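You operate a simulated robot arm through the tools that you are given. There is no shell and no other tool. Be economical: measure what you need, move in short steps, check, and stop when the job is done.

You run a simulated robot arm. Do the job below in one go: nothing can be reset, and whatever is moved stays where it is left.

TASK
Empty the dirty sump for its clean-out.
Fine: heat dial off, main switch off and lock bar across first; drain till the sight glass is empty; the drain cock ends shut. Where these are worked on the way, their far stop is far enough and under half their travel is too little: drain cock.

Only the result counts: the job must be done as asked and must still hold three seconds after the hand-in. Knocking over, shifting, dropping, spilling or breaking anything else fails it.

THE ROBOT
A 7-joint arm with a two-finger parallel gripper on a trunk, on a base that drives. Base frame: it is fixed to the floor where the robot stands at the start and does not move with it; the origin is under the middle of the robot, x ahead of it, y to its left, z up. Units: m, rad, N and s.
With the tool pointing down near the work surface it reaches from about 0.32 to 0.88 m from the robot's upright axis, wherever it stands. Its first joint turns from -0.297 to 2.199 rad. Places, roughly: drain cock [0.4, -1.2, 0.5]; fill valve [0.4, -1.1, 0.7]; heat dial [0.7, 0, 1.3]; lock bar [0.5, -0.3, 1.1]; main switch [0.6, -0.2, 1.1]; sight glass [0.5, -0.9, 0.6]. Payload 1.57 kg.
Tool frame: the origin (TCP) lies between the finger pads and is the grasp point; the fingertips stand 0.03 m ahead of it; z points along the fingers, y is the line along which they close. Largest opening 0.08 m; finger width 0.017, thickness 0.012; the body of the gripper, 0.04 by 0.082 m, starts 0.08 m behind the TCP.
Orientation is told as [roll, pitch, yaw] about the base's x, y, z axes, in that order, counted from this pose: with the fingers straight down and closing along the base's y, the tool's x points along the base's -x, its y along +y and its z along -z.

THE INTERFACE
- The arm moves only by the tool arm_command. Its argument "targets" is a list of rows, each a list of 7 numbers: the turn, a rotation vector about the tool's x, y, z in rad, then the shift along the tool's x, y, z in m, then the finger opening in m, from 0 to 0.08. In form: [[wx, wy, wz, dx, dy, dz, gripper], ...]. A call has 1 to 20 rows; each row is the pose to reach, as a shift and turn from the pose commanded when the call began, along the tool's axes at that moment. Rows are played at 5 a second. More than 0.05 m and 0.15 rad between two rows, or a gripper value outside its range, and nothing of the call is played. Where a pose cannot be reached the arm comes as near as it can. A force on the tool above 90 N (or 10 N above the force at the start of the call, whichever is more), or a blocked arm, ends the call early, and 0.2 s more pass. Each finger travels about 0.045 m/s and halts on what it meets, pressing with about 35 N; the grip force reading is that of the motor and also rises with nothing between the fingers. The clock runs only during rows and for 0.2 s after the last one: add rows that repeat a pose to give the fingers time. It gives the time, the measured TCP pose, the force on the tool (base axes), the opening and the grip force at its end, in the units of the frame above (readings bear some noise), with the torque about the TCP (base axes, N m) and any sound that the robot's microphone picked up.
- Cameras (640 x 400 px; columns grow to the right, rows downward): "scene" is now at [0.0133, -0.2271, 1.3882]; the picture's right is [0.02, -1.00, 0.00], its down [-0.19, -0.00, -0.98] and it looks along [0.98, 0.02, -0.19] (base axes); focal length 263 px, centre (320, 200). "wrist" rides on the gripper at [0.072, -0.007, -0.122] in the tool frame; the picture's right is [0.09, 1.00, 0.00], its down [-0.84, 0.08, -0.54] and it looks along [-0.54, 0.05, 0.84] (tool axes); focal length 238 px, centre (320, 200). There is no depth. A picture from a camera that has moved, and an enlarged one, comes with that camera's place and axes in the base frame and with its lens.
- snapshot(camera): a new picture of that camera. The clock stands still meanwhile.
- raise_lower(by): slides the trunk up (or, below 0, down) by that many m; the arm and the scene camera ride with it, the base frame stays. It gives what a move gives, with no picture.
- steer(legs): drives the robot by 1 to 6 legs, each [ahead, left, turn to the left] in m, m and rad, along the robot's own axes; the way and the turn of a leg run together, so that a leg with both is an arc; at most 1.5 m and 3.142 rad a leg. The arm and the cameras ride along, it lands a little off, and it stops where it bumps. It gives what a move gives.
- pan_tilt(pan, tilt): turns the head with the scene camera to pan (to the left, within 1.902 rad either way) and tilt (down, from -0.506 to 1.204), counted from straight ahead of the robot. It gives what a move gives.
- close_up(camera, box): a new picture of the part [left, top, right, bottom] of that camera's present view, enlarged. The clock stands still meanwhile.
- hand_in(): hands the job in; it is judged then, once.

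Go step by step. Nothing tells you exact positions but the pictures and the camera data: compare them with the known pose of the tool, close in by small moves and look again before you grip or let go. The budget is 120 turns and 98 pictures, counting those below and the enlarged ones. Unless the task says otherwise, let go and move clear before handing in, and close with one line.

The tools are called after ">>>" by a JSON object that holds its "fn" and its "kwargs". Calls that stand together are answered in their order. arm_command: Moves the arm, as the interface text tells. Its arguments: {"type":"object","properties":{"targets":{"type":"array"}},"required":["targets"]} The other tools are called the same way: raise_lower (by) slides the trunk up or down; steer (legs) drives the base; pan_tilt (pan, tilt) turns the head that bears the scene camera; snapshot (camera) takes a picture; close_up (camera, box) takes an enlarged picture of a part of a camera's view; hand_in () hands the job in.

At the start:

```text
clock: 0.0
tcp_pos: [0.5133, -0.0259, 1.4454]
tcp_rot: [0.0, -0.001, 0.001]
ft_force: [1.0, 0.1, 0.1]
torque: [0.01, 0.0, 0.0]
gripper_width: 0.08
gripper_force: 0.1
trunk travel left (down, up): [-0.725, 0.065]
robot x, y, heading: [0.0002, 0.0023, -0.001]
head pan, tilt: [0.019, 0.187]
```

scene: 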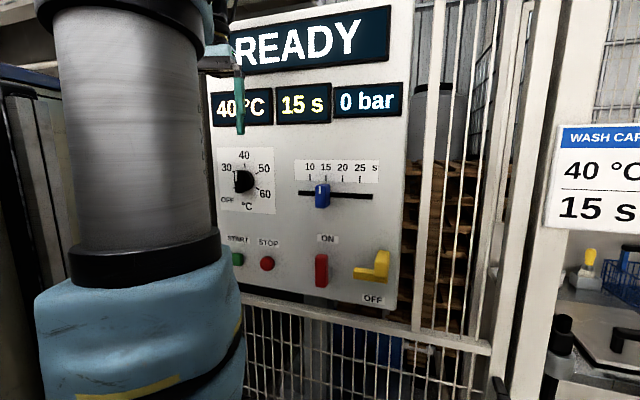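
wrist: 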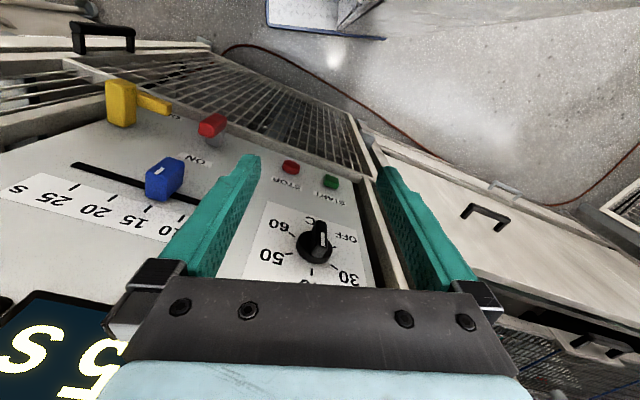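

The control panel is ahead of me, with the dial, start/stop, main switch and yellow lock bar; the tank is off to the right. I'll take enlarged views of the panel and look towards the tank.

>>> {"fn": "close_up", "kwargs": {"camera": "scene", "box": [200, 130, 420, 320]}}

>>> {"fn": "close_up", "kwargs": {"camera": "wrist", "box": [60, 60, 400, 300]}}

>>> {"fn": "pan_tilt", "kwargs": {"pan": -1.1, "tilt": 0.6}}

>>> {"fn": "snapshot", "kwargs": {"camera": "scene"}}

```text
2.11 times, centred on (310, 225) of scene
camera zoom: at [0.0133, -0.2271, 1.3882], right [0.02, -1.0, 0.0], down [-0.19, 0.0, -0.98], along [0.98, 0.02, -0.19], focal length 553 px, centre (341, 147)
```

zoom: 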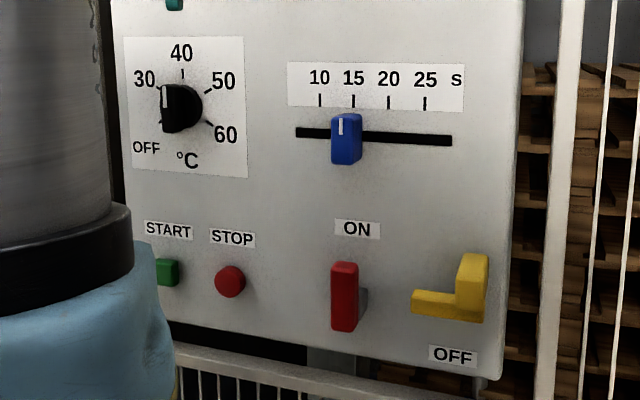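

```text
1.67 times, centred on (230, 180) of wrist
camera zoom: at [0.4401, -0.0312, 1.5672], right [-0.09, 1.0, 0.0], down [0.84, 0.08, 0.54], along [0.54, 0.05, -0.84], focal length 397 px, centre (470, 233)
```

zoom: 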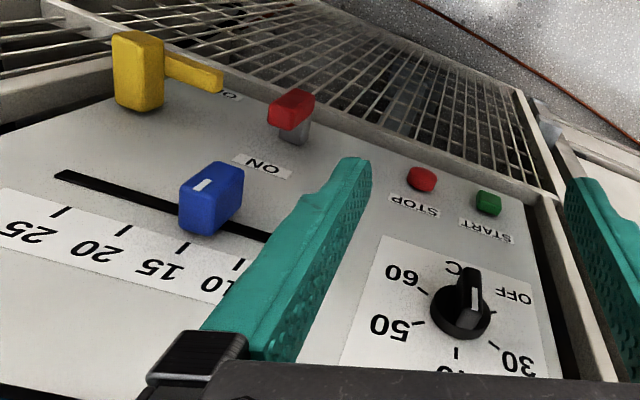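

```text
clock: 1.4
tcp_pos: [0.5113, -0.0247, 1.4456]
tcp_rot: [0.0, -0.001, -0.001]
ft_force: [1.0, 0.5, 0.5]
torque: [-0.01, 0.0, -0.02]
gripper_width: 0.0797
gripper_force: 0.1
trunk travel left (down, up): [-0.725, 0.065]
robot x, y, heading: [0.0004, 0.0017, 0.001]
head pan, tilt: [-1.1, 0.6]
```

```text
93 pictures are left
camera scene: at [-0.0396, -0.3077, 1.3501], right [-0.89, -0.45, 0.0], down [-0.26, 0.5, -0.83], along [0.38, -0.73, -0.56], focal length 263 px, centre (320, 200)
```

scene: 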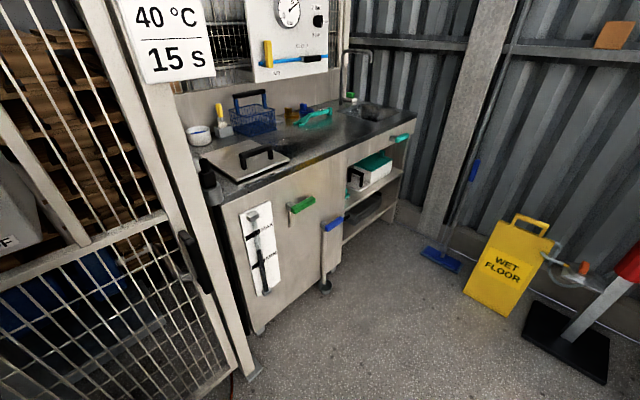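

>>> {"fn": "close_up", "kwargs": {"camera": "scene", "box": [200, 160, 380, 310]}}

>>> {"fn": "close_up", "kwargs": {"camera": "scene", "box": [120, 0, 420, 180]}}

>>> {"fn": "pan_tilt", "kwargs": {"pan": 0.0, "tilt": 0.3}}

```text
2.67 times, centred on (290, 235) of scene
camera zoom: at [-0.0396, -0.3077, 1.3501], right [-0.89, -0.45, 0.0], down [-0.26, 0.5, -0.83], along [0.38, -0.73, -0.56], focal length 701 px, centre (400, 107)
```

zoom: 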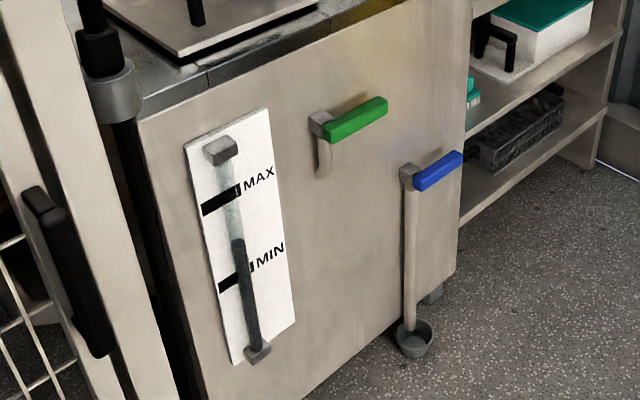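

```text
2.13 times, centred on (270, 90) of scene
camera zoom: at [-0.0396, -0.3077, 1.3501], right [-0.89, -0.45, 0.0], down [-0.26, 0.5, -0.83], along [0.38, -0.73, -0.56], focal length 561 px, centre (427, 435)
```

zoom: 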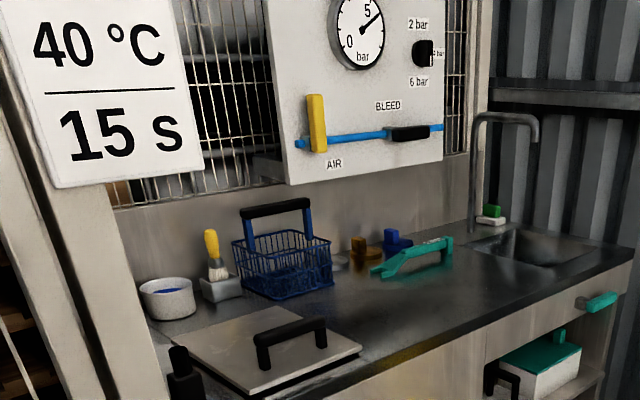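

```text
clock: 2.7
tcp_pos: [0.513, -0.0255, 1.4453]
tcp_rot: [0.001, 0.0, 0.001]
ft_force: [0.9, -1.1, -0.2]
torque: [0.0, -0.02, 0.0]
gripper_width: 0.08
gripper_force: 0.0
trunk travel left (down, up): [-0.725, 0.065]
robot x, y, heading: [0.0004, 0.0022, 0.004]
head pan, tilt: [0.0, 0.3]
```

The panel is vertical, with its facing turned about 0.31 rad from mine, and its right-hand controls lie outside the first joint's range. I'll turn the base square to the panel and shift it right so the controls lie ahead and to the left.

>>> {"fn": "steer", "kwargs": {"legs": [[-0.03, 0, 0], [0, 0, -0.314], [0, -0.17, 0]]}}

>>> {"fn": "snapshot", "kwargs": {"camera": "scene"}}

>>> {"fn": "snapshot", "kwargs": {"camera": "wrist"}}

```text
clock: 5.6
tcp_pos: [0.3954, -0.3439, 1.4457]
tcp_rot: [0.0, 0.001, -0.313]
ft_force: [0.4, 0.2, 0.2]
torque: [-0.02, 0.0, 0.0]
gripper_width: 0.0799
gripper_force: 0.0
trunk travel left (down, up): [-0.725, 0.065]
robot x, y, heading: [-0.0805, -0.1658, -0.315]
head pan, tilt: [0.0, 0.3]
```

```text
90 pictures are left
camera scene: at [-0.1408, -0.3851, 1.3776], right [-0.31, -0.95, 0.0], down [-0.28, 0.09, -0.96], along [0.91, -0.29, -0.3], focal length 263 px, centre (320, 200)
```

scene: 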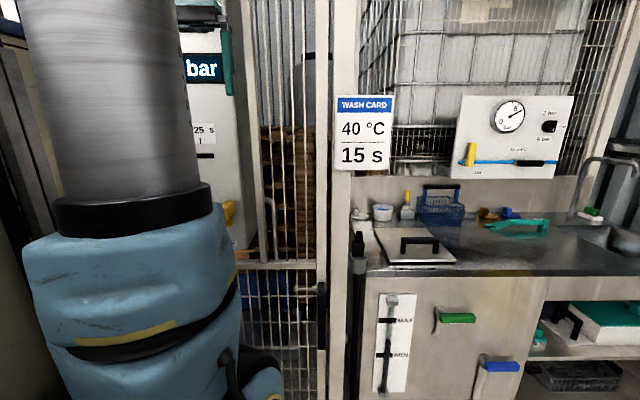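

```text
89 pictures are left
camera wrist: at [0.3259, -0.3282, 1.5672], right [0.22, 0.98, 0.0], down [0.82, -0.18, 0.54], along [0.53, -0.12, -0.84], focal length 238 px, centre (320, 200)
```

wrist: 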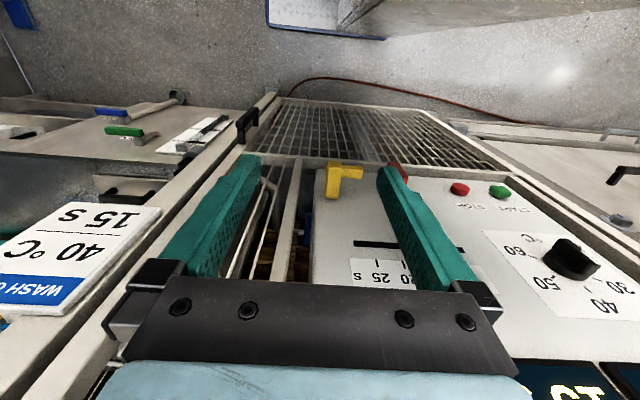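

The move went well and the dial is now ahead-left. Next I point the gripper at the panel while moving in front of the dial.

>>> {"fn": "arm_command", "kwargs": {"targets": [[0, -0.143, 0, -0.003, 0.036, 0.012, 0.08], [0, -0.286, 0, -0.006, 0.072, 0.024, 0.08], [0, -0.428, 0, -0.009, 0.108, 0.036, 0.08], [0, -0.571, 0, -0.012, 0.144, 0.048, 0.08], [0, -0.714, 0, -0.015, 0.18, 0.06, 0.08], [0, -0.857, 0, -0.018, 0.216, 0.072, 0.08], [0, -1.0, 0, -0.021, 0.252, 0.084, 0.08], [0, -1.142, 0, -0.024, 0.288, 0.096, 0.08], [0, -1.285, 0, -0.027, 0.324, 0.108, 0.08], [0, -1.428, 0, -0.03, 0.36, 0.12, 0.08], [0, -1.571, 0, -0.033, 0.396, 0.137, 0.08], [0, -1.571, 0, -0.033, 0.396, 0.137, 0.08]]}}

>>> {"fn": "snapshot", "kwargs": {"camera": "wrist"}}

>>> {"fn": "snapshot", "kwargs": {"camera": "scene"}}

```text
clock: 6.7
tcp_pos: [0.4594, -0.2132, 1.4078]
tcp_rot: [0.003, -0.618, -0.323]
ft_force: [11.5, 3.9, 28.5]
torque: [1.25, 4.66, -1.11]
gripper_width: 0.0803
gripper_force: 0.0
trunk travel left (down, up): [-0.725, 0.065]
robot x, y, heading: [-0.0823, -0.1671, -0.311]
head pan, tilt: [0.0, 0.3]
stopped in row 5: the force on the tool passed its limit at 141 N (the readings are from after the stop); the commanded pose is now the measured one
```

```text
88 pictures are left
camera wrist: at [0.3348, -0.1779, 1.4659], right [0.24, 0.97, -0.05], down [0.37, -0.04, 0.93], along [0.9, -0.24, -0.37], focal length 238 px, centre (320, 200)
```

wrist: 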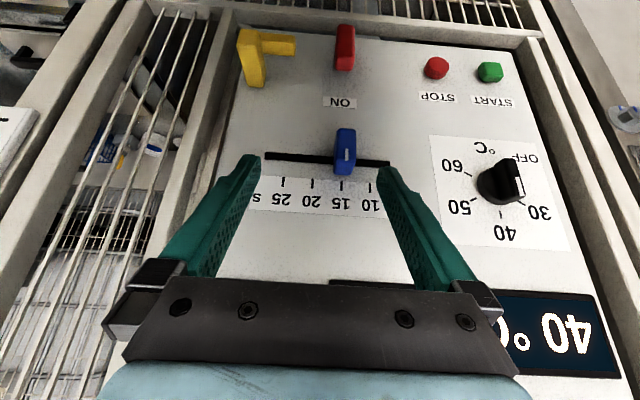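

```text
87 pictures are left
camera scene: at [-0.1405, -0.3851, 1.378], right [-0.31, -0.95, 0.0], down [-0.28, 0.09, -0.96], along [0.91, -0.29, -0.3], focal length 263 px, centre (320, 200)
```

scene: 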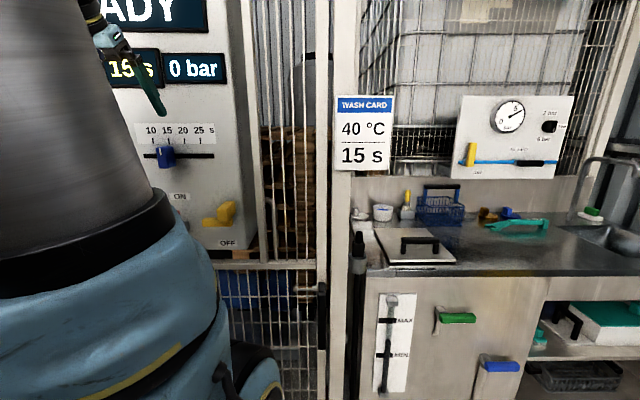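

The gripper likely met the robot's own arm, because I'm standing too close. I'll check the space behind before backing off.

>>> {"fn": "pan_tilt", "kwargs": {"pan": -1.9, "tilt": 0.6}}

>>> {"fn": "snapshot", "kwargs": {"camera": "scene"}}

>>> {"fn": "pan_tilt", "kwargs": {"pan": 1.9, "tilt": 0.6}}

>>> {"fn": "snapshot", "kwargs": {"camera": "scene"}}

```text
clock: 8.5
tcp_pos: [0.4593, -0.2144, 1.4063]
tcp_rot: [-0.001, -0.618, -0.32]
ft_force: [18.8, -1.7, 53.5]
torque: [2.69, 8.61, -0.73]
gripper_width: 0.0799
gripper_force: 0.1
trunk travel left (down, up): [-0.725, 0.065]
robot x, y, heading: [-0.0841, -0.1643, -0.309]
head pan, tilt: [-1.901, 0.6]
```

```text
86 pictures are left
camera scene: at [-0.2822, -0.4273, 1.3503], right [-0.8, 0.6, 0.0], down [0.34, 0.45, -0.83], along [-0.49, -0.66, -0.56], focal length 263 px, centre (320, 200)
```

scene: 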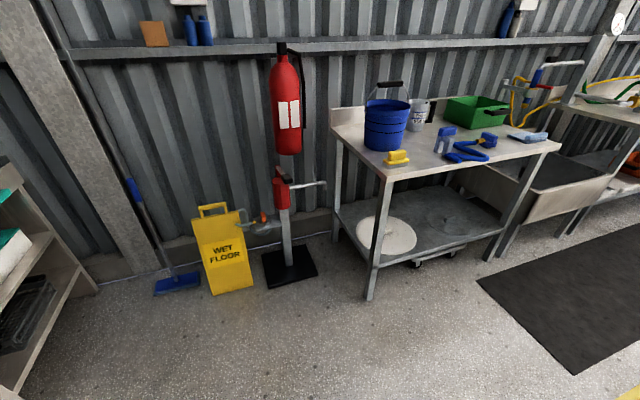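

```text
clock: 11.7
tcp_pos: [0.4599, -0.2138, 1.4071]
tcp_rot: [0.0, -0.616, -0.32]
ft_force: [20.1, -5.4, 53.5]
torque: [2.91, 8.68, -0.31]
gripper_width: 0.0798
gripper_force: 0.0
trunk travel left (down, up): [-0.725, 0.065]
robot x, y, heading: [-0.0838, -0.1609, -0.315]
head pan, tilt: [1.901, 0.6]
```

```text
85 pictures are left
camera scene: at [-0.2306, -0.2683, 1.3502], right [1.0, 0.02, 0.0], down [0.01, -0.56, -0.83], along [-0.01, 0.83, -0.56], focal length 263 px, centre (320, 200)
```

scene: 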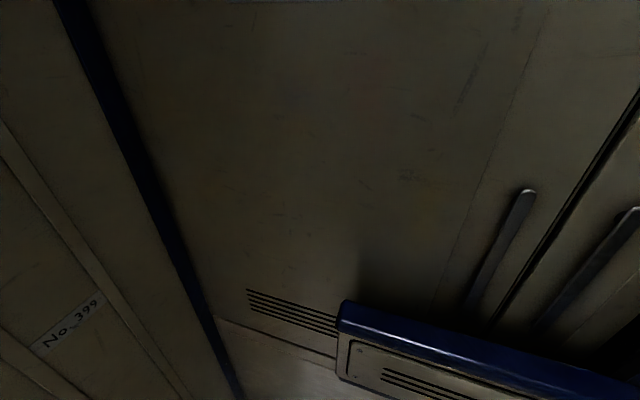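

Floor is clear behind. I release the contact by turning the gripper back a bit, then reverse the base.

>>> {"fn": "arm_command", "kwargs": {"targets": [[0, 0.15, 0, 0, 0, 0.03, 0.08], [0, 0.3, 0, 0, 0, 0.05, 0.08]]}}

>>> {"fn": "steer", "kwargs": {"legs": [[-0.2, 0, 0]]}}

>>> {"fn": "pan_tilt", "kwargs": {"pan": 0.3, "tilt": 0.2}}

>>> {"fn": "snapshot", "kwargs": {"camera": "scene"}}

```text
clock: 12.3
tcp_pos: [0.4828, -0.2232, 1.3627]
tcp_rot: [-0.003, -0.31, -0.315]
ft_force: [-1.4, 1.1, -0.3]
torque: [-0.03, -0.06, -0.01]
gripper_width: 0.08
gripper_force: 0.0
trunk travel left (down, up): [-0.725, 0.065]
robot x, y, heading: [-0.085, -0.1644, -0.318]
head pan, tilt: [1.901, 0.6]
```

```text
clock: 13.9
tcp_pos: [0.2954, -0.1611, 1.3638]
tcp_rot: [-0.004, -0.312, -0.318]
ft_force: [-0.9, -0.5, 0.7]
torque: [-0.02, 0.02, -0.02]
gripper_width: 0.0798
gripper_force: 0.1
trunk travel left (down, up): [-0.725, 0.065]
robot x, y, heading: [-0.2704, -0.1006, -0.313]
head pan, tilt: [1.901, 0.6]
```

```text
clock: 15.5
tcp_pos: [0.2954, -0.1614, 1.3638]
tcp_rot: [-0.005, -0.314, -0.318]
ft_force: [0.1, 0.3, -0.3]
torque: [0.02, 0.02, -0.03]
gripper_width: 0.08
gripper_force: 0.0
trunk travel left (down, up): [-0.725, 0.065]
robot x, y, heading: [-0.2732, -0.1043, -0.309]
head pan, tilt: [0.3, 0.201]
```

```text
84 pictures are left
camera scene: at [-0.3262, -0.2962, 1.3869], right [-0.01, -1.0, 0.0], down [-0.2, 0.0, -0.98], along [0.98, -0.01, -0.2], focal length 263 px, centre (320, 200)
```

scene: 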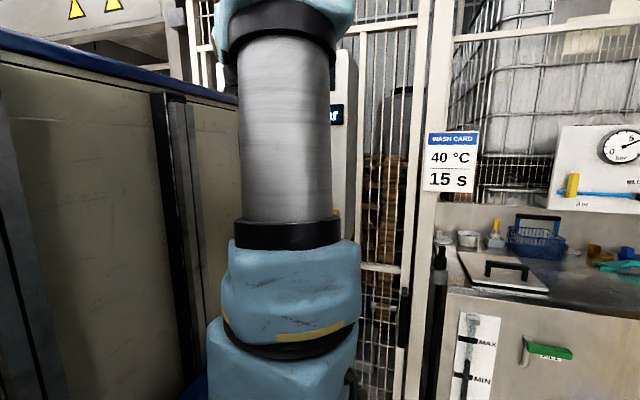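

Now continue pointing the gripper toward the panel while moving forward in front of the dial.

>>> {"fn": "arm_command", "kwargs": {"targets": [[0, 0, 0, -0.04, 0.02, 0.0, 0.08], [0, -0.114, 0, -0.07, 0.04, 0.01, 0.08], [0, -0.229, 0, -0.09, 0.06, 0.02, 0.08], [0, -0.343, 0, -0.11, 0.08, 0.03, 0.08], [0, -0.457, 0, -0.12, 0.1, 0.04, 0.08], [0, -0.571, 0, -0.13, 0.12, 0.05, 0.08], [0, -0.686, 0, -0.14, 0.14, 0.06, 0.08], [0, -0.8, 0, -0.15, 0.17, 0.07, 0.08], [0, -0.914, 0, -0.16, 0.19, 0.08, 0.08], [0, -1.03, 0, -0.175, 0.215, 0.095, 0.08], [0, -1.143, 0, -0.19, 0.235, 0.11, 0.08], [0, -1.257, 0, -0.2, 0.257, 0.124, 0.08], [0, -1.257, 0, -0.2, 0.257, 0.124, 0.08]]}}

>>> {"fn": "snapshot", "kwargs": {"camera": "wrist"}}

```text
clock: 18.3
tcp_pos: [0.5873, 0.0004, 1.3044]
tcp_rot: [-1.488, -1.568, 1.171]
ft_force: [0.3, 0.0, -0.5]
torque: [-0.01, -0.02, 0.03]
gripper_width: 0.08
gripper_force: 0.2
out of reach, approached as far as the arm can: row 12, 13
trunk travel left (down, up): [-0.725, 0.065]
robot x, y, heading: [-0.27, -0.1016, -0.308]
head pan, tilt: [0.3, 0.201]
```

```text
83 pictures are left
camera wrist: at [0.4691, 0.033, 1.2331], right [0.31, 0.95, -0.09], down [-0.49, 0.24, 0.84], along [0.81, -0.21, 0.54], focal length 238 px, centre (320, 200)
```

wrist: 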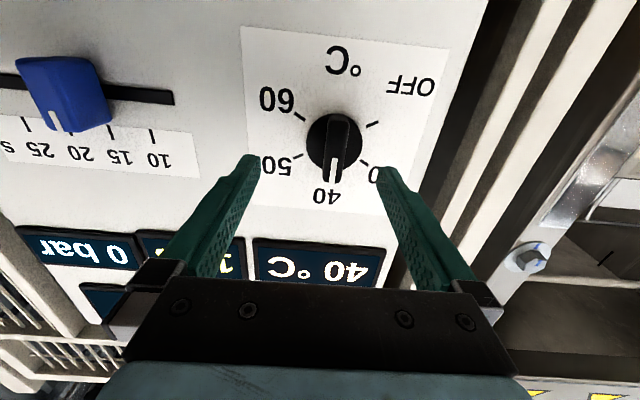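

The gripper now faces the dial, whose pointer is on 40; OFF is about 120° anticlockwise. The arm is near its reach, so I drive the base a little forward, then align.

>>> {"fn": "steer", "kwargs": {"legs": [[0.06, 0, 0]]}}

>>> {"fn": "snapshot", "kwargs": {"camera": "wrist"}}

```text
clock: 19.3
tcp_pos: [0.6437, -0.0178, 1.3052]
tcp_rot: [-1.442, -1.567, 1.124]
ft_force: [-0.8, 0.2, 0.2]
torque: [-0.02, -0.01, 0.0]
gripper_width: 0.0802
gripper_force: 0.0
trunk travel left (down, up): [-0.725, 0.065]
robot x, y, heading: [-0.2155, -0.1201, -0.313]
head pan, tilt: [0.3, 0.201]
```

```text
82 pictures are left
camera wrist: at [0.5265, 0.0141, 1.2332], right [0.31, 0.95, -0.09], down [-0.49, 0.24, 0.84], along [0.81, -0.21, 0.54], focal length 238 px, centre (320, 200)
```

wrist: 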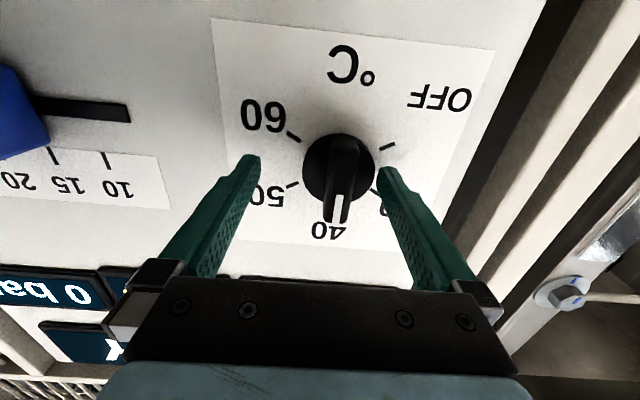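

>>> {"fn": "arm_command", "kwargs": {"targets": [[0, 0, 0, -0.007, 0.015, 0.005, 0.08], [0, 0, 0, -0.007, 0.015, 0.012, 0.08]]}}

>>> {"fn": "close_up", "kwargs": {"camera": "wrist", "box": [180, 90, 480, 280]}}

```text
clock: 19.9
tcp_pos: [0.6489, -0.0196, 1.3063]
tcp_rot: [-1.553, -1.568, 1.236]
ft_force: [0.5, 1.7, 0.1]
torque: [0.02, 0.03, 0.01]
gripper_width: 0.0801
gripper_force: 0.0
out of reach, approached as far as the arm can: row 1, 2
trunk travel left (down, up): [-0.725, 0.065]
robot x, y, heading: [-0.2141, -0.1176, -0.318]
head pan, tilt: [0.3, 0.201]
```

```text
2.11 times, centred on (330, 185) of wrist
camera zoom: at [0.5308, 0.0125, 1.2348], right [0.31, 0.95, -0.09], down [-0.49, 0.24, 0.84], along [0.82, -0.21, 0.54], focal length 502 px, centre (299, 232)
```

zoom: 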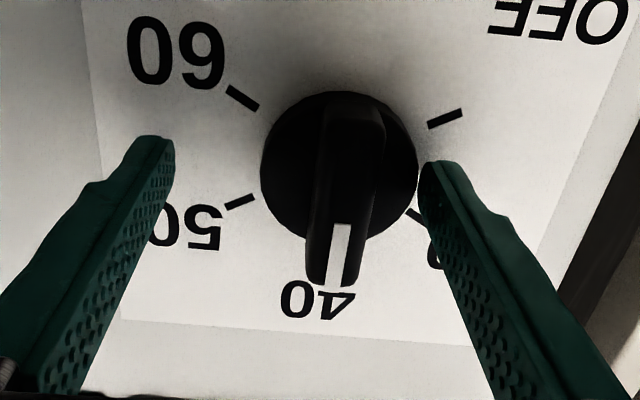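

>>> {"fn": "arm_command", "kwargs": {"targets": [[0, 0, 0, 0, 0, -0.045, 0.08], [0, 0, 0, -0.006, 0, -0.08, 0.08]]}}

>>> {"fn": "steer", "kwargs": {"legs": [[0.07, 0.015, 0]]}}

>>> {"fn": "snapshot", "kwargs": {"camera": "wrist"}}

```text
clock: 20.5
tcp_pos: [0.5739, 0.0033, 1.3122]
tcp_rot: [-1.076, -1.567, 0.757]
ft_force: [-1.0, 0.3, 0.4]
torque: [-0.04, 0.04, -0.01]
gripper_width: 0.0798
gripper_force: 0.1
trunk travel left (down, up): [-0.725, 0.065]
robot x, y, heading: [-0.2174, -0.1224, -0.314]
head pan, tilt: [0.3, 0.201]
```

```text
clock: 21.5
tcp_pos: [0.6456, -0.004, 1.3128]
tcp_rot: [-1.402, -1.567, 1.086]
ft_force: [0.4, 0.3, -0.1]
torque: [-0.02, 0.01, 0.01]
gripper_width: 0.0802
gripper_force: 0.2
trunk travel left (down, up): [-0.725, 0.065]
robot x, y, heading: [-0.1418, -0.1278, -0.314]
head pan, tilt: [0.3, 0.201]
```

```text
80 pictures are left
camera wrist: at [0.5275, 0.0293, 1.2416], right [0.31, 0.95, -0.09], down [-0.49, 0.24, 0.84], along [0.81, -0.21, 0.54], focal length 238 px, centre (320, 200)
```

wrist: 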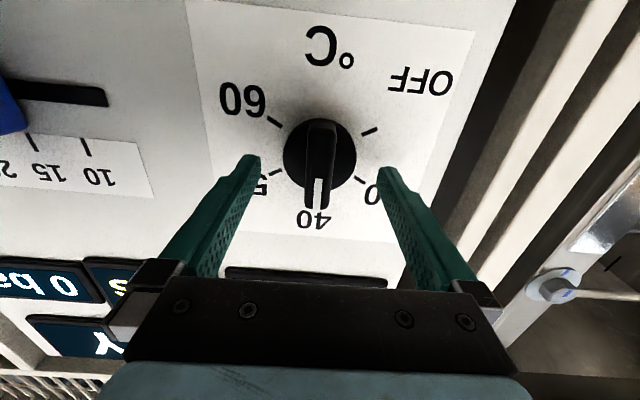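

The knob is centred between the fingers. I'll advance 2 cm and close on it.

>>> {"fn": "arm_command", "kwargs": {"targets": [[0, 0, 0, 0, 0, 0.01, 0.08], [0, 0, 0, 0, 0, 0.02, 0.08], [0, 0, 0, 0, 0, 0.02, 0.06], [0, 0, 0, 0, 0, 0.02, 0.04], [0, 0, 0, 0, 0, 0.02, 0.02], [0, 0, 0, 0, 0, 0.02, 0.0], [0, 0, 0, 0, 0, 0.02, 0.0]]}}

>>> {"fn": "close_up", "kwargs": {"camera": "wrist", "box": [180, 90, 480, 280]}}

```text
clock: 23.1
tcp_pos: [0.6643, -0.01, 1.3131]
tcp_rot: [-1.368, -1.567, 1.047]
ft_force: [-1.4, -1.9, -0.4]
torque: [0.04, 0.03, -0.15]
gripper_width: 0.0534
gripper_force: 44.8
trunk travel left (down, up): [-0.725, 0.065]
robot x, y, heading: [-0.1449, -0.1247, -0.309]
head pan, tilt: [0.3, 0.201]
```

```text
2.11 times, centred on (330, 185) of wrist
camera zoom: at [0.5468, 0.0226, 1.2422], right [0.31, 0.95, -0.09], down [-0.49, 0.24, 0.84], along [0.81, -0.21, 0.54], focal length 502 px, centre (299, 232)
```

zoom: 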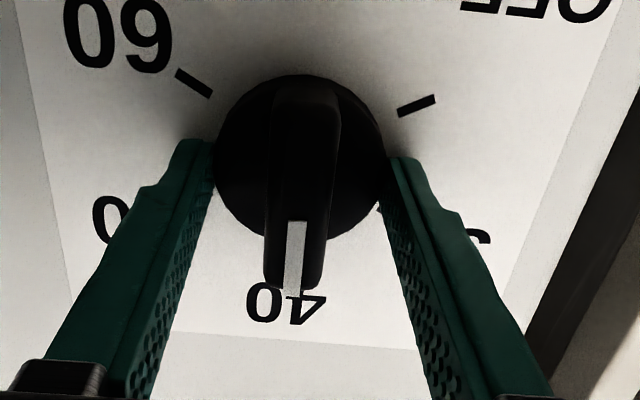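

I hold the knob's disc at 53 mm. I'll try turning it anticlockwise and watch.

>>> {"fn": "arm_command", "kwargs": {"targets": [[0, 0, -0.12, 0, 0, 0.02, 0.0], [0, 0, -0.24, 0, 0, 0.02, 0.0], [0, 0, -0.36, 0, 0, 0.02, 0.0], [0, 0, -0.48, 0, 0, 0.02, 0.0], [0, 0, -0.6, 0, 0, 0.02, 0.0], [0, 0, -0.6, 0, 0, 0.02, 0.0]]}}

>>> {"fn": "snapshot", "kwargs": {"camera": "wrist"}}

```text
clock: 23.5
tcp_pos: [0.6653, -0.0101, 1.3145]
tcp_rot: [-1.52, -1.486, 1.204]
ft_force: [-58.3, -17.3, -0.8]
torque: [-0.61, -0.17, -0.97]
gripper_width: 0.0535
gripper_force: 45.0
trunk travel left (down, up): [-0.725, 0.065]
robot x, y, heading: [-0.1454, -0.1306, -0.31]
head pan, tilt: [0.3, 0.201]
stopped in row 1: the force on the tool passed its limit at 124 N (the readings are from after the stop); the commanded pose is now the measured one
```

```text
78 pictures are left
camera wrist: at [0.5457, 0.0169, 1.2448], right [0.3, 0.94, -0.18], down [-0.47, 0.31, 0.83], along [0.83, -0.17, 0.53], focal length 238 px, centre (320, 200)
```

wrist: 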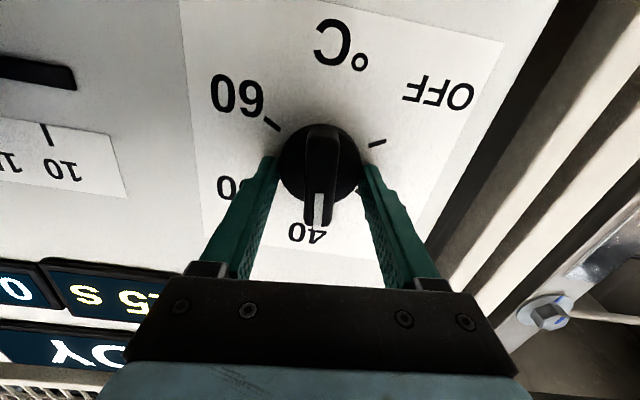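

I mistakenly re-commanded the 2 cm advance, so it pressed on the panel. I'll back off slightly and turn in place.

>>> {"fn": "arm_command", "kwargs": {"targets": [[0, 0, 0, 0, 0, -0.004, 0.0], [0, 0, -0.12, 0, 0, -0.004, 0.0], [0, 0, -0.24, 0, 0, -0.004, 0.0], [0, 0, -0.36, 0, 0, -0.004, 0.0], [0, 0, -0.48, 0, 0, -0.004, 0.0], [0, 0, -0.6, 0, 0, -0.004, 0.0], [0, 0, -0.6, 0, 0, -0.004, 0.0]]}}

>>> {"fn": "snapshot", "kwargs": {"camera": "wrist"}}

```text
clock: 25.1
tcp_pos: [0.6663, -0.0073, 1.3143]
tcp_rot: [-1.565, -0.884, 1.257]
ft_force: [-4.9, 0.4, 28.3]
torque: [-0.17, -0.23, -0.2]
gripper_width: 0.0536
gripper_force: 44.7
trunk travel left (down, up): [-0.725, 0.065]
robot x, y, heading: [-0.1417, -0.1263, -0.315]
head pan, tilt: [0.3, 0.201]
```

```text
77 pictures are left
camera wrist: at [0.5349, -0.0177, 1.2631], right [0.21, 0.68, -0.7], down [-0.33, 0.73, 0.6], along [0.92, 0.11, 0.38], focal length 238 px, centre (320, 200)
```

wrist: 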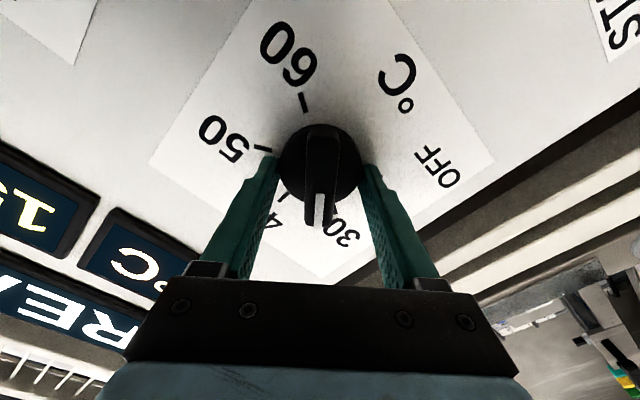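

The knob turns with the gripper. Continuing toward OFF.

>>> {"fn": "arm_command", "kwargs": {"targets": [[0, 0, -0.13, 0, 0, 0, 0.0], [0, 0, -0.26, 0, 0, 0, 0.0], [0, 0, -0.39, 0, 0, 0, 0.0], [0, 0, -0.52, 0, 0, 0, 0.0], [0, 0, -0.65, 0, 0, 0, 0.0], [0, 0, -0.78, 0, 0, 0, 0.0], [0, 0, -0.91, 0, 0, 0, 0.0], [0, 0, -1.04, 0, 0, 0, 0.0], [0, 0, -1.17, 0, 0, 0, 0.0], [0, 0, -1.3, 0, 0, 0, 0.0], [0, 0, -1.38, 0, 0, 0, 0.0], [0, 0, -1.38, 0, 0, 0, 0.0]]}}

>>> {"fn": "snapshot", "kwargs": {"camera": "wrist"}}

```text
clock: 27.7
tcp_pos: [0.6658, -0.01, 1.3096]
tcp_rot: [-1.558, 0.495, 1.261]
ft_force: [-50.4, -7.9, -27.4]
torque: [1.75, -0.16, -0.62]
gripper_width: 0.0538
gripper_force: 45.3
trunk travel left (down, up): [-0.725, 0.065]
robot x, y, heading: [-0.1446, -0.1302, -0.314]
head pan, tilt: [0.3, 0.201]
```

```text
76 pictures are left
camera wrist: at [0.5316, -0.0282, 1.352], right [-0.18, -0.53, -0.83], down [-0.3, 0.83, -0.46], along [0.94, 0.17, -0.31], focal length 238 px, centre (320, 200)
```

wrist: 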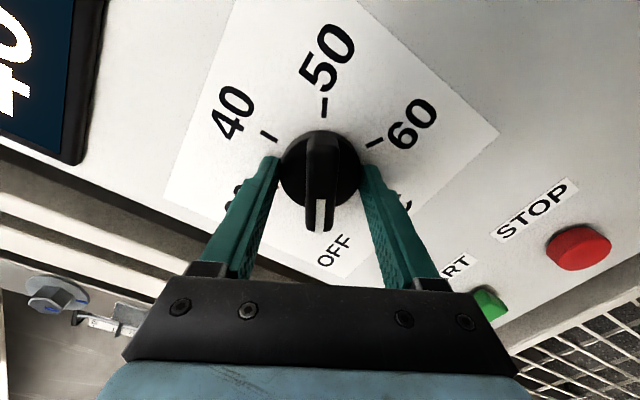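

>>> {"fn": "arm_command", "kwargs": {"targets": [[0, 0, -0.06, 0, 0, -0.001, 0.0], [0, 0, -0.1, 0, 0, -0.001, 0.0], [0, 0, -0.1, 0, 0, -0.001, 0.0], [0, 0, -0.1, 0, 0, -0.001, 0.08], [0, 0, -0.1, 0, 0, -0.001, 0.08], [0, 0, -0.1, 0, 0, -0.045, 0.08], [0, 0, -0.1, 0, 0, -0.09, 0.08]]}}

>>> {"fn": "snapshot", "kwargs": {"camera": "wrist"}}

```text
clock: 29.3
tcp_pos: [0.5933, 0.0059, 1.3085]
tcp_rot: [-1.562, 0.594, 1.265]
ft_force: [-0.5, 1.0, 1.2]
torque: [-0.01, 0.02, 0.01]
gripper_width: 0.08
gripper_force: 0.0
out of reach, approached as far as the arm can: row 6, 7
trunk travel left (down, up): [-0.725, 0.065]
robot x, y, heading: [-0.144, -0.1282, -0.312]
head pan, tilt: [0.3, 0.201]
```

```text
75 pictures are left
camera wrist: at [0.4599, -0.0099, 1.3558], right [-0.2, -0.6, -0.77], down [-0.32, 0.79, -0.53], along [0.93, 0.14, -0.35], focal length 238 px, centre (320, 200)
```

wrist: 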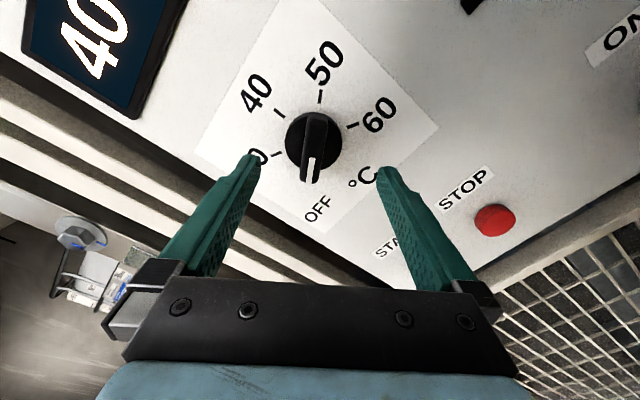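

>>> {"fn": "close_up", "kwargs": {"camera": "wrist", "box": [240, 60, 400, 240]}}

```text
2.22 times, centred on (320, 150) of wrist
camera zoom: at [0.4599, -0.0099, 1.3558], right [-0.2, -0.6, -0.77], down [-0.32, 0.79, -0.53], along [0.93, 0.14, -0.35], focal length 530 px, centre (320, 311)
```

zoom: 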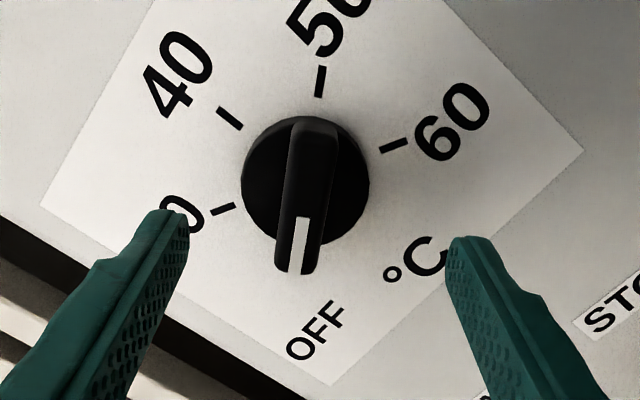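

The dial points at OFF. Now I look at the switch and lock bar with the scene camera.

>>> {"fn": "pan_tilt", "kwargs": {"pan": 0.35, "tilt": 0.35}}

>>> {"fn": "snapshot", "kwargs": {"camera": "scene"}}

```text
clock: 30.0
tcp_pos: [0.5926, 0.0041, 1.3074]
tcp_rot: [-1.561, 0.595, 1.265]
ft_force: [-0.1, -0.9, 0.0]
torque: [0.0, -0.01, 0.0]
gripper_width: 0.0802
gripper_force: 0.2
trunk travel left (down, up): [-0.725, 0.065]
robot x, y, heading: [-0.1439, -0.1253, -0.309]
head pan, tilt: [0.351, 0.351]
```

```text
73 pictures are left
camera scene: at [-0.1986, -0.3173, 1.3729], right [0.04, -1.0, 0.0], down [-0.34, -0.01, -0.94], along [0.94, 0.04, -0.34], focal length 263 px, centre (320, 200)
```

scene: 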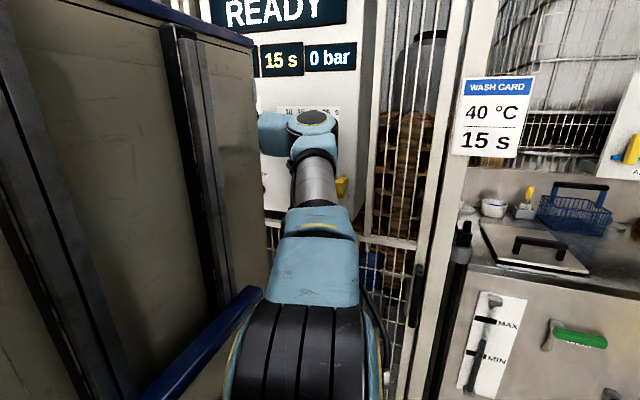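

>>> {"fn": "arm_command", "kwargs": {"targets": [[0, 0, 0.14, 0.006, 0.013, -0.002, 0.08], [0, 0, 0.28, 0.012, 0.026, -0.004, 0.08], [0, 0, 0.42, 0.018, 0.039, -0.006, 0.08], [0, 0, 0.56, 0.024, 0.052, -0.008, 0.08], [0, 0, 0.7, 0.03, 0.065, -0.01, 0.08], [0, 0, 0.84, 0.036, 0.078, -0.012, 0.08], [0, 0, 0.98, 0.042, 0.091, -0.014, 0.08], [0, 0, 1.12, 0.048, 0.104, -0.016, 0.08], [0, 0, 1.26, 0.054, 0.117, -0.018, 0.08], [0, 0, 1.4, 0.06, 0.13, -0.02, 0.08], [0, 0, 1.54, 0.066, 0.143, -0.022, 0.08], [0, 0, 1.68, 0.072, 0.156, -0.024, 0.08], [0, 0, 1.82, 0.078, 0.169, -0.026, 0.08], [0, 0, 1.96, 0.084, 0.182, -0.028, 0.08], [0, 0, 2.1, 0.094, 0.195, -0.03, 0.08], [0, 0, 2.16, 0.094, 0.195, -0.03, 0.08], [0, 0, 2.16, 0.094, 0.195, -0.03, 0.08]]}}

>>> {"fn": "snapshot", "kwargs": {"camera": "wrist"}}

```text
clock: 33.6
tcp_pos: [0.518, -0.1658, 1.2026]
tcp_rot: [1.187, -1.563, -1.517]
ft_force: [0.1, 0.4, -0.6]
torque: [-0.02, 0.02, -0.01]
gripper_width: 0.0799
gripper_force: 0.0
trunk travel left (down, up): [-0.725, 0.065]
robot x, y, heading: [-0.1494, -0.1289, -0.313]
head pan, tilt: [0.351, 0.351]
```

```text
72 pictures are left
camera wrist: at [0.4012, -0.1312, 1.1316], right [0.32, 0.94, -0.09], down [-0.49, 0.24, 0.84], along [0.81, -0.23, 0.54], focal length 238 px, centre (320, 200)
```

wrist: 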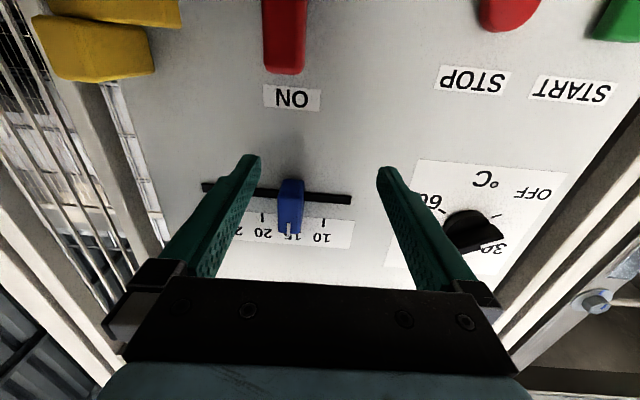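

>>> {"fn": "close_up", "kwargs": {"camera": "wrist", "box": [400, 150, 580, 280]}}

>>> {"fn": "arm_command", "kwargs": {"targets": [[0, 0, 0, 0.04, -0.01, 0, 0.08], [0, 0, 0, 0.08, -0.03, -0.02, 0.08], [0, 0, 0, 0.12, -0.05, -0.04, 0.08], [0, 0, 0, 0.15, -0.06, -0.05, 0.08]]}}

>>> {"fn": "snapshot", "kwargs": {"camera": "wrist"}}

```text
3.08 times, centred on (490, 215) of wrist
camera zoom: at [0.4012, -0.1312, 1.1316], right [0.32, 0.94, -0.09], down [-0.49, 0.24, 0.84], along [0.81, -0.23, 0.54], focal length 733 px, centre (-203, 154)
```

zoom: 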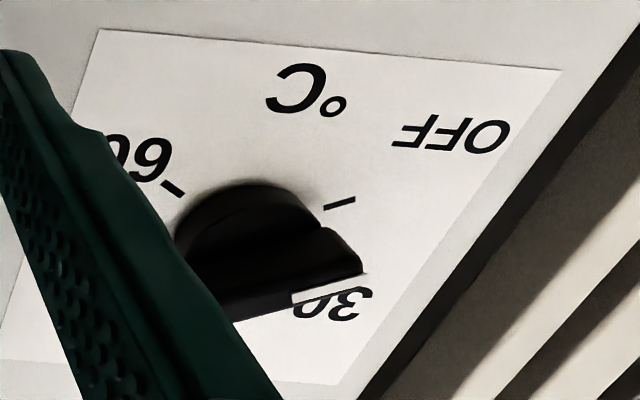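

```text
clock: 34.5
tcp_pos: [0.5003, -0.2167, 1.1006]
tcp_rot: [2.408, -1.43, -2.836]
ft_force: [-0.4, -0.6, 0.0]
torque: [-0.03, -0.02, 0.01]
gripper_width: 0.0799
gripper_force: 0.0
trunk travel left (down, up): [-0.725, 0.065]
robot x, y, heading: [-0.1428, -0.1273, -0.31]
head pan, tilt: [0.351, 0.351]
stopped in row 4: the arm was blocked; the commanded pose is now the measured one
```

```text
70 pictures are left
camera wrist: at [0.3963, -0.1679, 1.0162], right [0.42, 0.91, 0.0], down [-0.57, 0.26, 0.78], along [0.71, -0.33, 0.63], focal length 238 px, centre (320, 200)
```

wrist: 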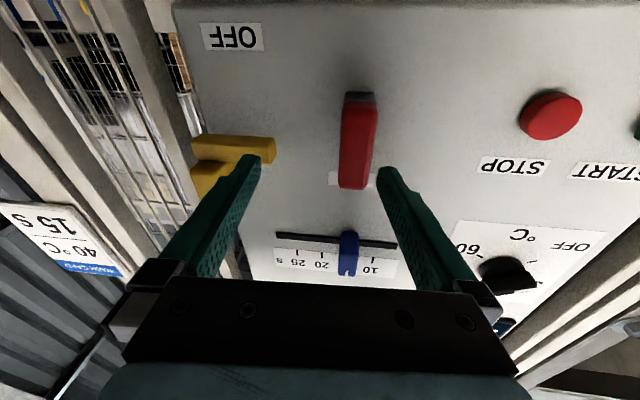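

The dial pointer is parallel to the OFF tick: good. I now study the switch and lock bar more closely.

>>> {"fn": "close_up", "kwargs": {"camera": "wrist", "box": [170, 0, 420, 200]}}

>>> {"fn": "arm_command", "kwargs": {"targets": [[0, 0, 0, -0.045, 0.0, -0.01, 0.08], [0, 0, 0, -0.09, 0.0, -0.01, 0.08]]}}

>>> {"fn": "raise_lower", "kwargs": {"by": -0.2}}

>>> {"fn": "snapshot", "kwargs": {"camera": "wrist"}}

```text
2.00 times, centred on (295, 100) of wrist
camera zoom: at [0.3963, -0.1679, 1.0162], right [0.42, 0.91, 0.0], down [-0.57, 0.26, 0.78], along [0.71, -0.33, 0.63], focal length 477 px, centre (370, 400)
```

zoom: 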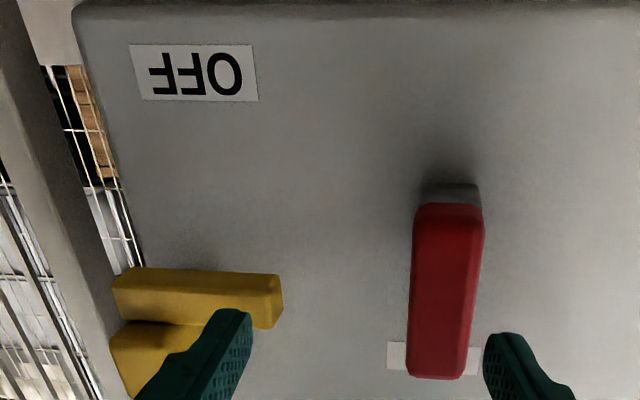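

```text
clock: 35.3
tcp_pos: [0.4914, -0.2348, 1.1875]
tcp_rot: [2.466, -1.432, -2.943]
ft_force: [-0.6, -0.6, 0.3]
torque: [-0.02, 0.01, -0.01]
gripper_width: 0.0802
gripper_force: 0.0
trunk travel left (down, up): [-0.725, 0.065]
robot x, y, heading: [-0.1486, -0.1267, -0.317]
head pan, tilt: [0.351, 0.351]
stopped in row 2: the arm was blocked; the commanded pose is now the measured one
```

```text
clock: 37.5
tcp_pos: [0.4904, -0.2365, 0.9905]
tcp_rot: [2.434, -1.416, -2.917]
ft_force: [0.6, -0.2, -0.7]
torque: [-0.04, 0.02, -0.02]
gripper_width: 0.0802
gripper_force: 0.0
trunk travel left (down, up): [-0.525, 0.265]
robot x, y, heading: [-0.1407, -0.1265, -0.314]
head pan, tilt: [0.351, 0.351]
```

```text
68 pictures are left
camera wrist: at [0.3919, -0.1812, 0.9055], right [0.47, 0.88, 0.01], down [-0.57, 0.29, 0.77], along [0.68, -0.36, 0.64], focal length 238 px, centre (320, 200)
```

wrist: 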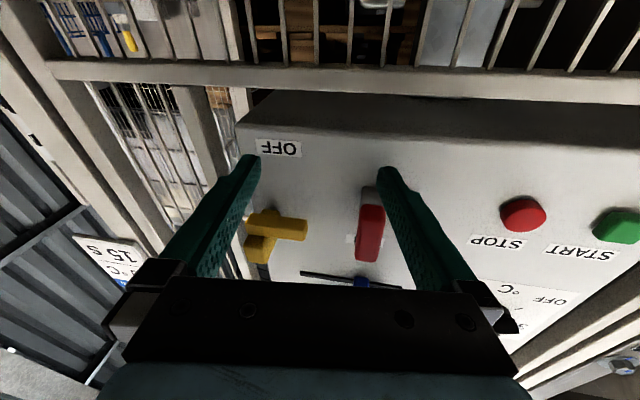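

I'll move the camera to look at the switch more squarely.

>>> {"fn": "arm_command", "kwargs": {"targets": [[-0.06, 0.12, 0, -0.02, 0.0, -0.01, 0.08], [-0.12, 0.24, 0, -0.045, 0.0, -0.02, 0.08], [-0.17, 0.36, 0, -0.07, 0.01, -0.03, 0.08], [-0.17, 0.48, 0, -0.09, 0.015, -0.04, 0.08], [-0.17, 0.6, 0, -0.11, 0.02, -0.04, 0.08], [-0.17, 0.6, 0, -0.11, 0.02, -0.04, 0.08]]}}

>>> {"fn": "snapshot", "kwargs": {"camera": "wrist"}}

```text
clock: 38.4
tcp_pos: [0.4564, -0.3518, 1.0401]
tcp_rot: [0.279, -1.294, -0.846]
ft_force: [0.5, -0.3, 0.3]
torque: [0.0, 0.02, 0.02]
gripper_width: 0.0798
gripper_force: 0.1
trunk travel left (down, up): [-0.525, 0.265]
robot x, y, heading: [-0.1457, -0.1265, -0.312]
head pan, tilt: [0.351, 0.351]
stopped in row 4: the arm was blocked; the commanded pose is now the measured one
```

```text
67 pictures are left
camera wrist: at [0.3402, -0.2805, 1.0032], right [0.52, 0.85, -0.01], down [-0.25, 0.17, 0.95], along [0.81, -0.5, 0.3], focal length 238 px, centre (320, 200)
```

wrist: 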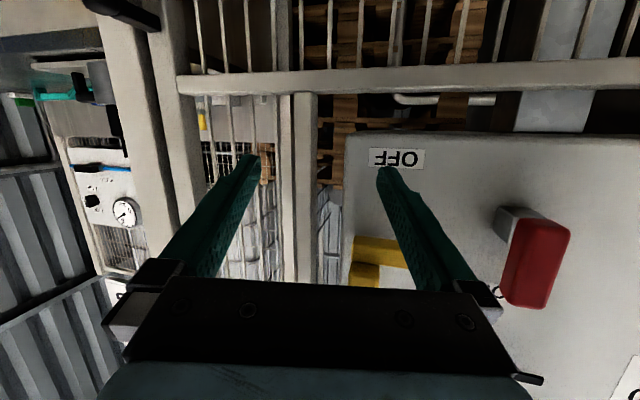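

The arm is cramped against joint limits here. I'll back the base off a bit and to the right, then look again.

>>> {"fn": "steer", "kwargs": {"legs": [[-0.17, 0, 0], [0, -0.08, 0]]}}

>>> {"fn": "arm_command", "kwargs": {"targets": [[0, 0, 0, 0.0, 0.02, 0.04, 0.08], [0, 0, 0, 0.0, 0.04, 0.08, 0.08], [-0.1, 0, 0, 0.0, 0.06, 0.1, 0.08], [-0.2, 0, 0, 0.0, 0.08, 0.1, 0.08], [-0.24, 0, 0, 0.0, 0.1, 0.1, 0.08], [-0.24, 0, 0, 0.0, 0.1, 0.1, 0.08]]}}

>>> {"fn": "snapshot", "kwargs": {"camera": "wrist"}}

>>> {"fn": "snapshot", "kwargs": {"camera": "scene"}}

```text
clock: 40.5
tcp_pos: [0.2699, -0.3767, 1.0426]
tcp_rot: [0.304, -1.299, -0.87]
ft_force: [-0.4, -0.1, 0.0]
torque: [0.01, -0.01, 0.0]
gripper_width: 0.0801
gripper_force: 0.1
trunk travel left (down, up): [-0.525, 0.265]
robot x, y, heading: [-0.3351, -0.1487, -0.315]
head pan, tilt: [0.351, 0.351]
```

```text
clock: 41.9
tcp_pos: [0.4074, -0.3396, 1.0265]
tcp_rot: [0.535, -1.303, -0.863]
ft_force: [0.8, 0.0, 0.4]
torque: [-0.04, 0.02, -0.02]
gripper_width: 0.0798
gripper_force: 0.1
trunk travel left (down, up): [-0.525, 0.265]
robot x, y, heading: [-0.3293, -0.1531, -0.308]
head pan, tilt: [0.351, 0.351]
```

```text
66 pictures are left
camera wrist: at [0.2794, -0.2939, 0.9842], right [0.32, 0.95, 0.05], down [-0.33, 0.06, 0.94], along [0.89, -0.31, 0.34], focal length 238 px, centre (320, 200)
```

wrist: 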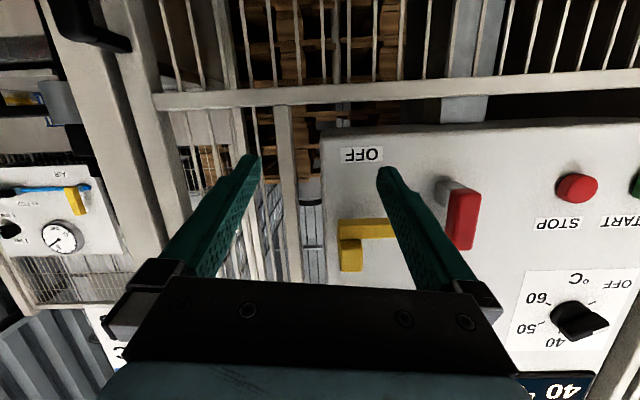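

```text
65 pictures are left
camera scene: at [-0.3859, -0.3412, 1.1729], right [0.04, -1.0, 0.0], down [-0.34, -0.01, -0.94], along [0.94, 0.04, -0.34], focal length 263 px, centre (320, 200)
```

scene: 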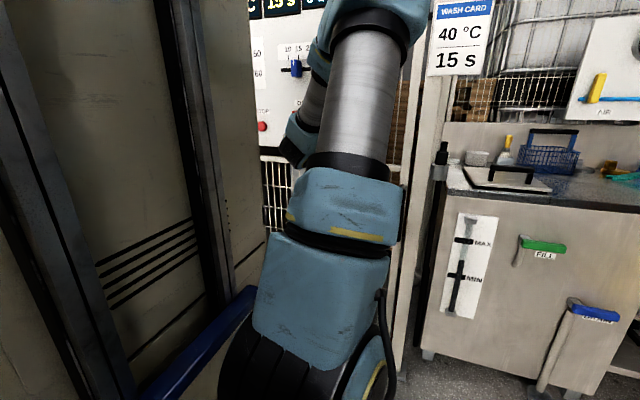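

>>> {"fn": "close_up", "kwargs": {"camera": "wrist", "box": [310, 120, 520, 290]}}

```text
2.35 times, centred on (415, 205) of wrist
camera zoom: at [0.2794, -0.2939, 0.9842], right [0.32, 0.95, 0.05], down [-0.33, 0.06, 0.94], along [0.89, -0.31, 0.34], focal length 561 px, centre (96, 188)
```

zoom: 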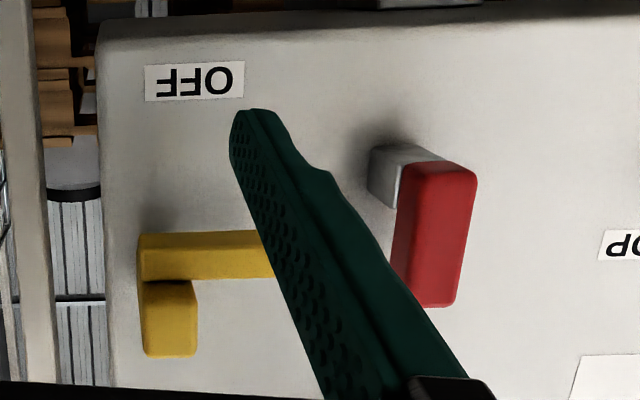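

The red handle pivots at its lower end (about v −0.03, z 1.09 in panel coordinates), so it should swing clockwise to OFF. I'll bring the closed fingers to its left side.

>>> {"fn": "arm_command", "kwargs": {"targets": [[0, -0.05, -0.03, -0.015, 0.03, 0.005, 0.06], [0, -0.1, -0.06, -0.03, 0.06, 0.01, 0.04], [0, -0.15, -0.09, -0.045, 0.09, 0.015, 0.02], [0, -0.2, -0.12, -0.06, 0.12, 0.02, 0.0], [0, -0.25, -0.14, -0.075, 0.155, 0.025, 0.0], [0, -0.25, -0.14, -0.09, 0.19, 0.03, 0.0], [0, -0.25, -0.14, -0.1, 0.213, 0.036, 0.0], [0, -0.25, -0.14, -0.1, 0.213, 0.036, 0.0]]}}

>>> {"fn": "snapshot", "kwargs": {"camera": "wrist"}}

```text
clock: 43.7
tcp_pos: [0.5253, -0.1728, 1.1419]
tcp_rot: [-2.969, -1.552, 2.641]
ft_force: [0.9, 0.4, 0.0]
torque: [0.02, 0.02, 0.01]
gripper_width: 0.0
gripper_force: 21.4
trunk travel left (down, up): [-0.525, 0.265]
robot x, y, heading: [-0.3326, -0.1507, -0.313]
head pan, tilt: [0.351, 0.351]
```

```text
63 pictures are left
camera wrist: at [0.4095, -0.1391, 1.0688], right [0.32, 0.94, -0.1], down [-0.5, 0.26, 0.83], along [0.8, -0.22, 0.56], focal length 238 px, centre (320, 200)
```

wrist: 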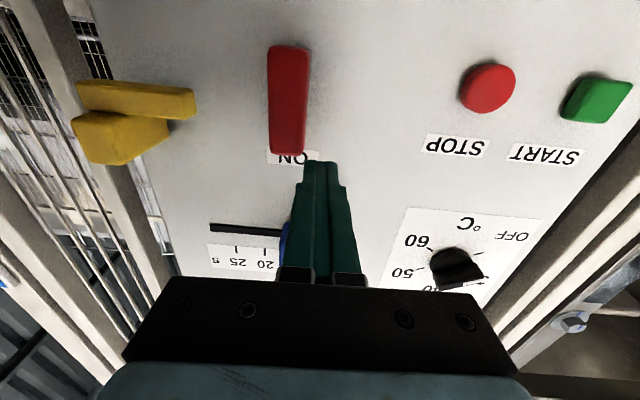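

>>> {"fn": "arm_command", "kwargs": {"targets": [[0, 0, 0, 0, 0.01, -0.03, 0.0], [0, 0, 0, 0, 0.015, -0.06, 0.0]]}}

>>> {"fn": "steer", "kwargs": {"legs": [[0.1, 0, 0]]}}

>>> {"fn": "snapshot", "kwargs": {"camera": "wrist"}}

```text
clock: 44.3
tcp_pos: [0.4757, -0.1389, 1.1423]
tcp_rot: [-2.977, -1.551, 2.649]
ft_force: [0.9, -0.6, -1.0]
torque: [-0.03, -0.01, -0.02]
gripper_width: 0.0
gripper_force: 21.2
trunk travel left (down, up): [-0.525, 0.265]
robot x, y, heading: [-0.3294, -0.1513, -0.313]
head pan, tilt: [0.351, 0.351]
```

```text
clock: 45.4
tcp_pos: [0.572, -0.1723, 1.1405]
tcp_rot: [-2.981, -1.551, 2.65]
ft_force: [0.4, 0.0, 0.0]
torque: [0.01, -0.01, 0.0]
gripper_width: 0.0001
gripper_force: 21.7
trunk travel left (down, up): [-0.525, 0.265]
robot x, y, heading: [-0.2367, -0.1824, -0.311]
head pan, tilt: [0.351, 0.351]
```

```text
62 pictures are left
camera wrist: at [0.4564, -0.138, 1.0677], right [0.32, 0.94, -0.1], down [-0.5, 0.26, 0.83], along [0.8, -0.22, 0.56], focal length 238 px, centre (320, 200)
```

wrist: 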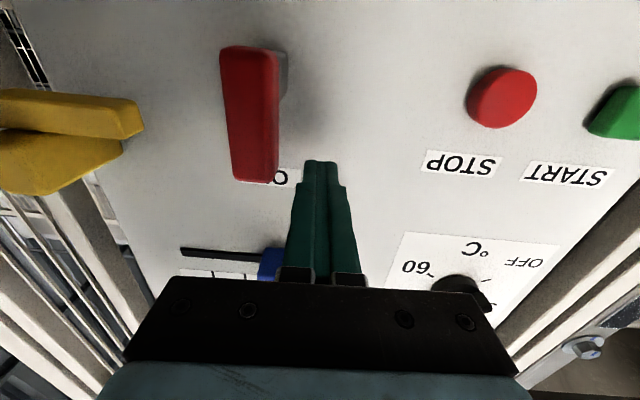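

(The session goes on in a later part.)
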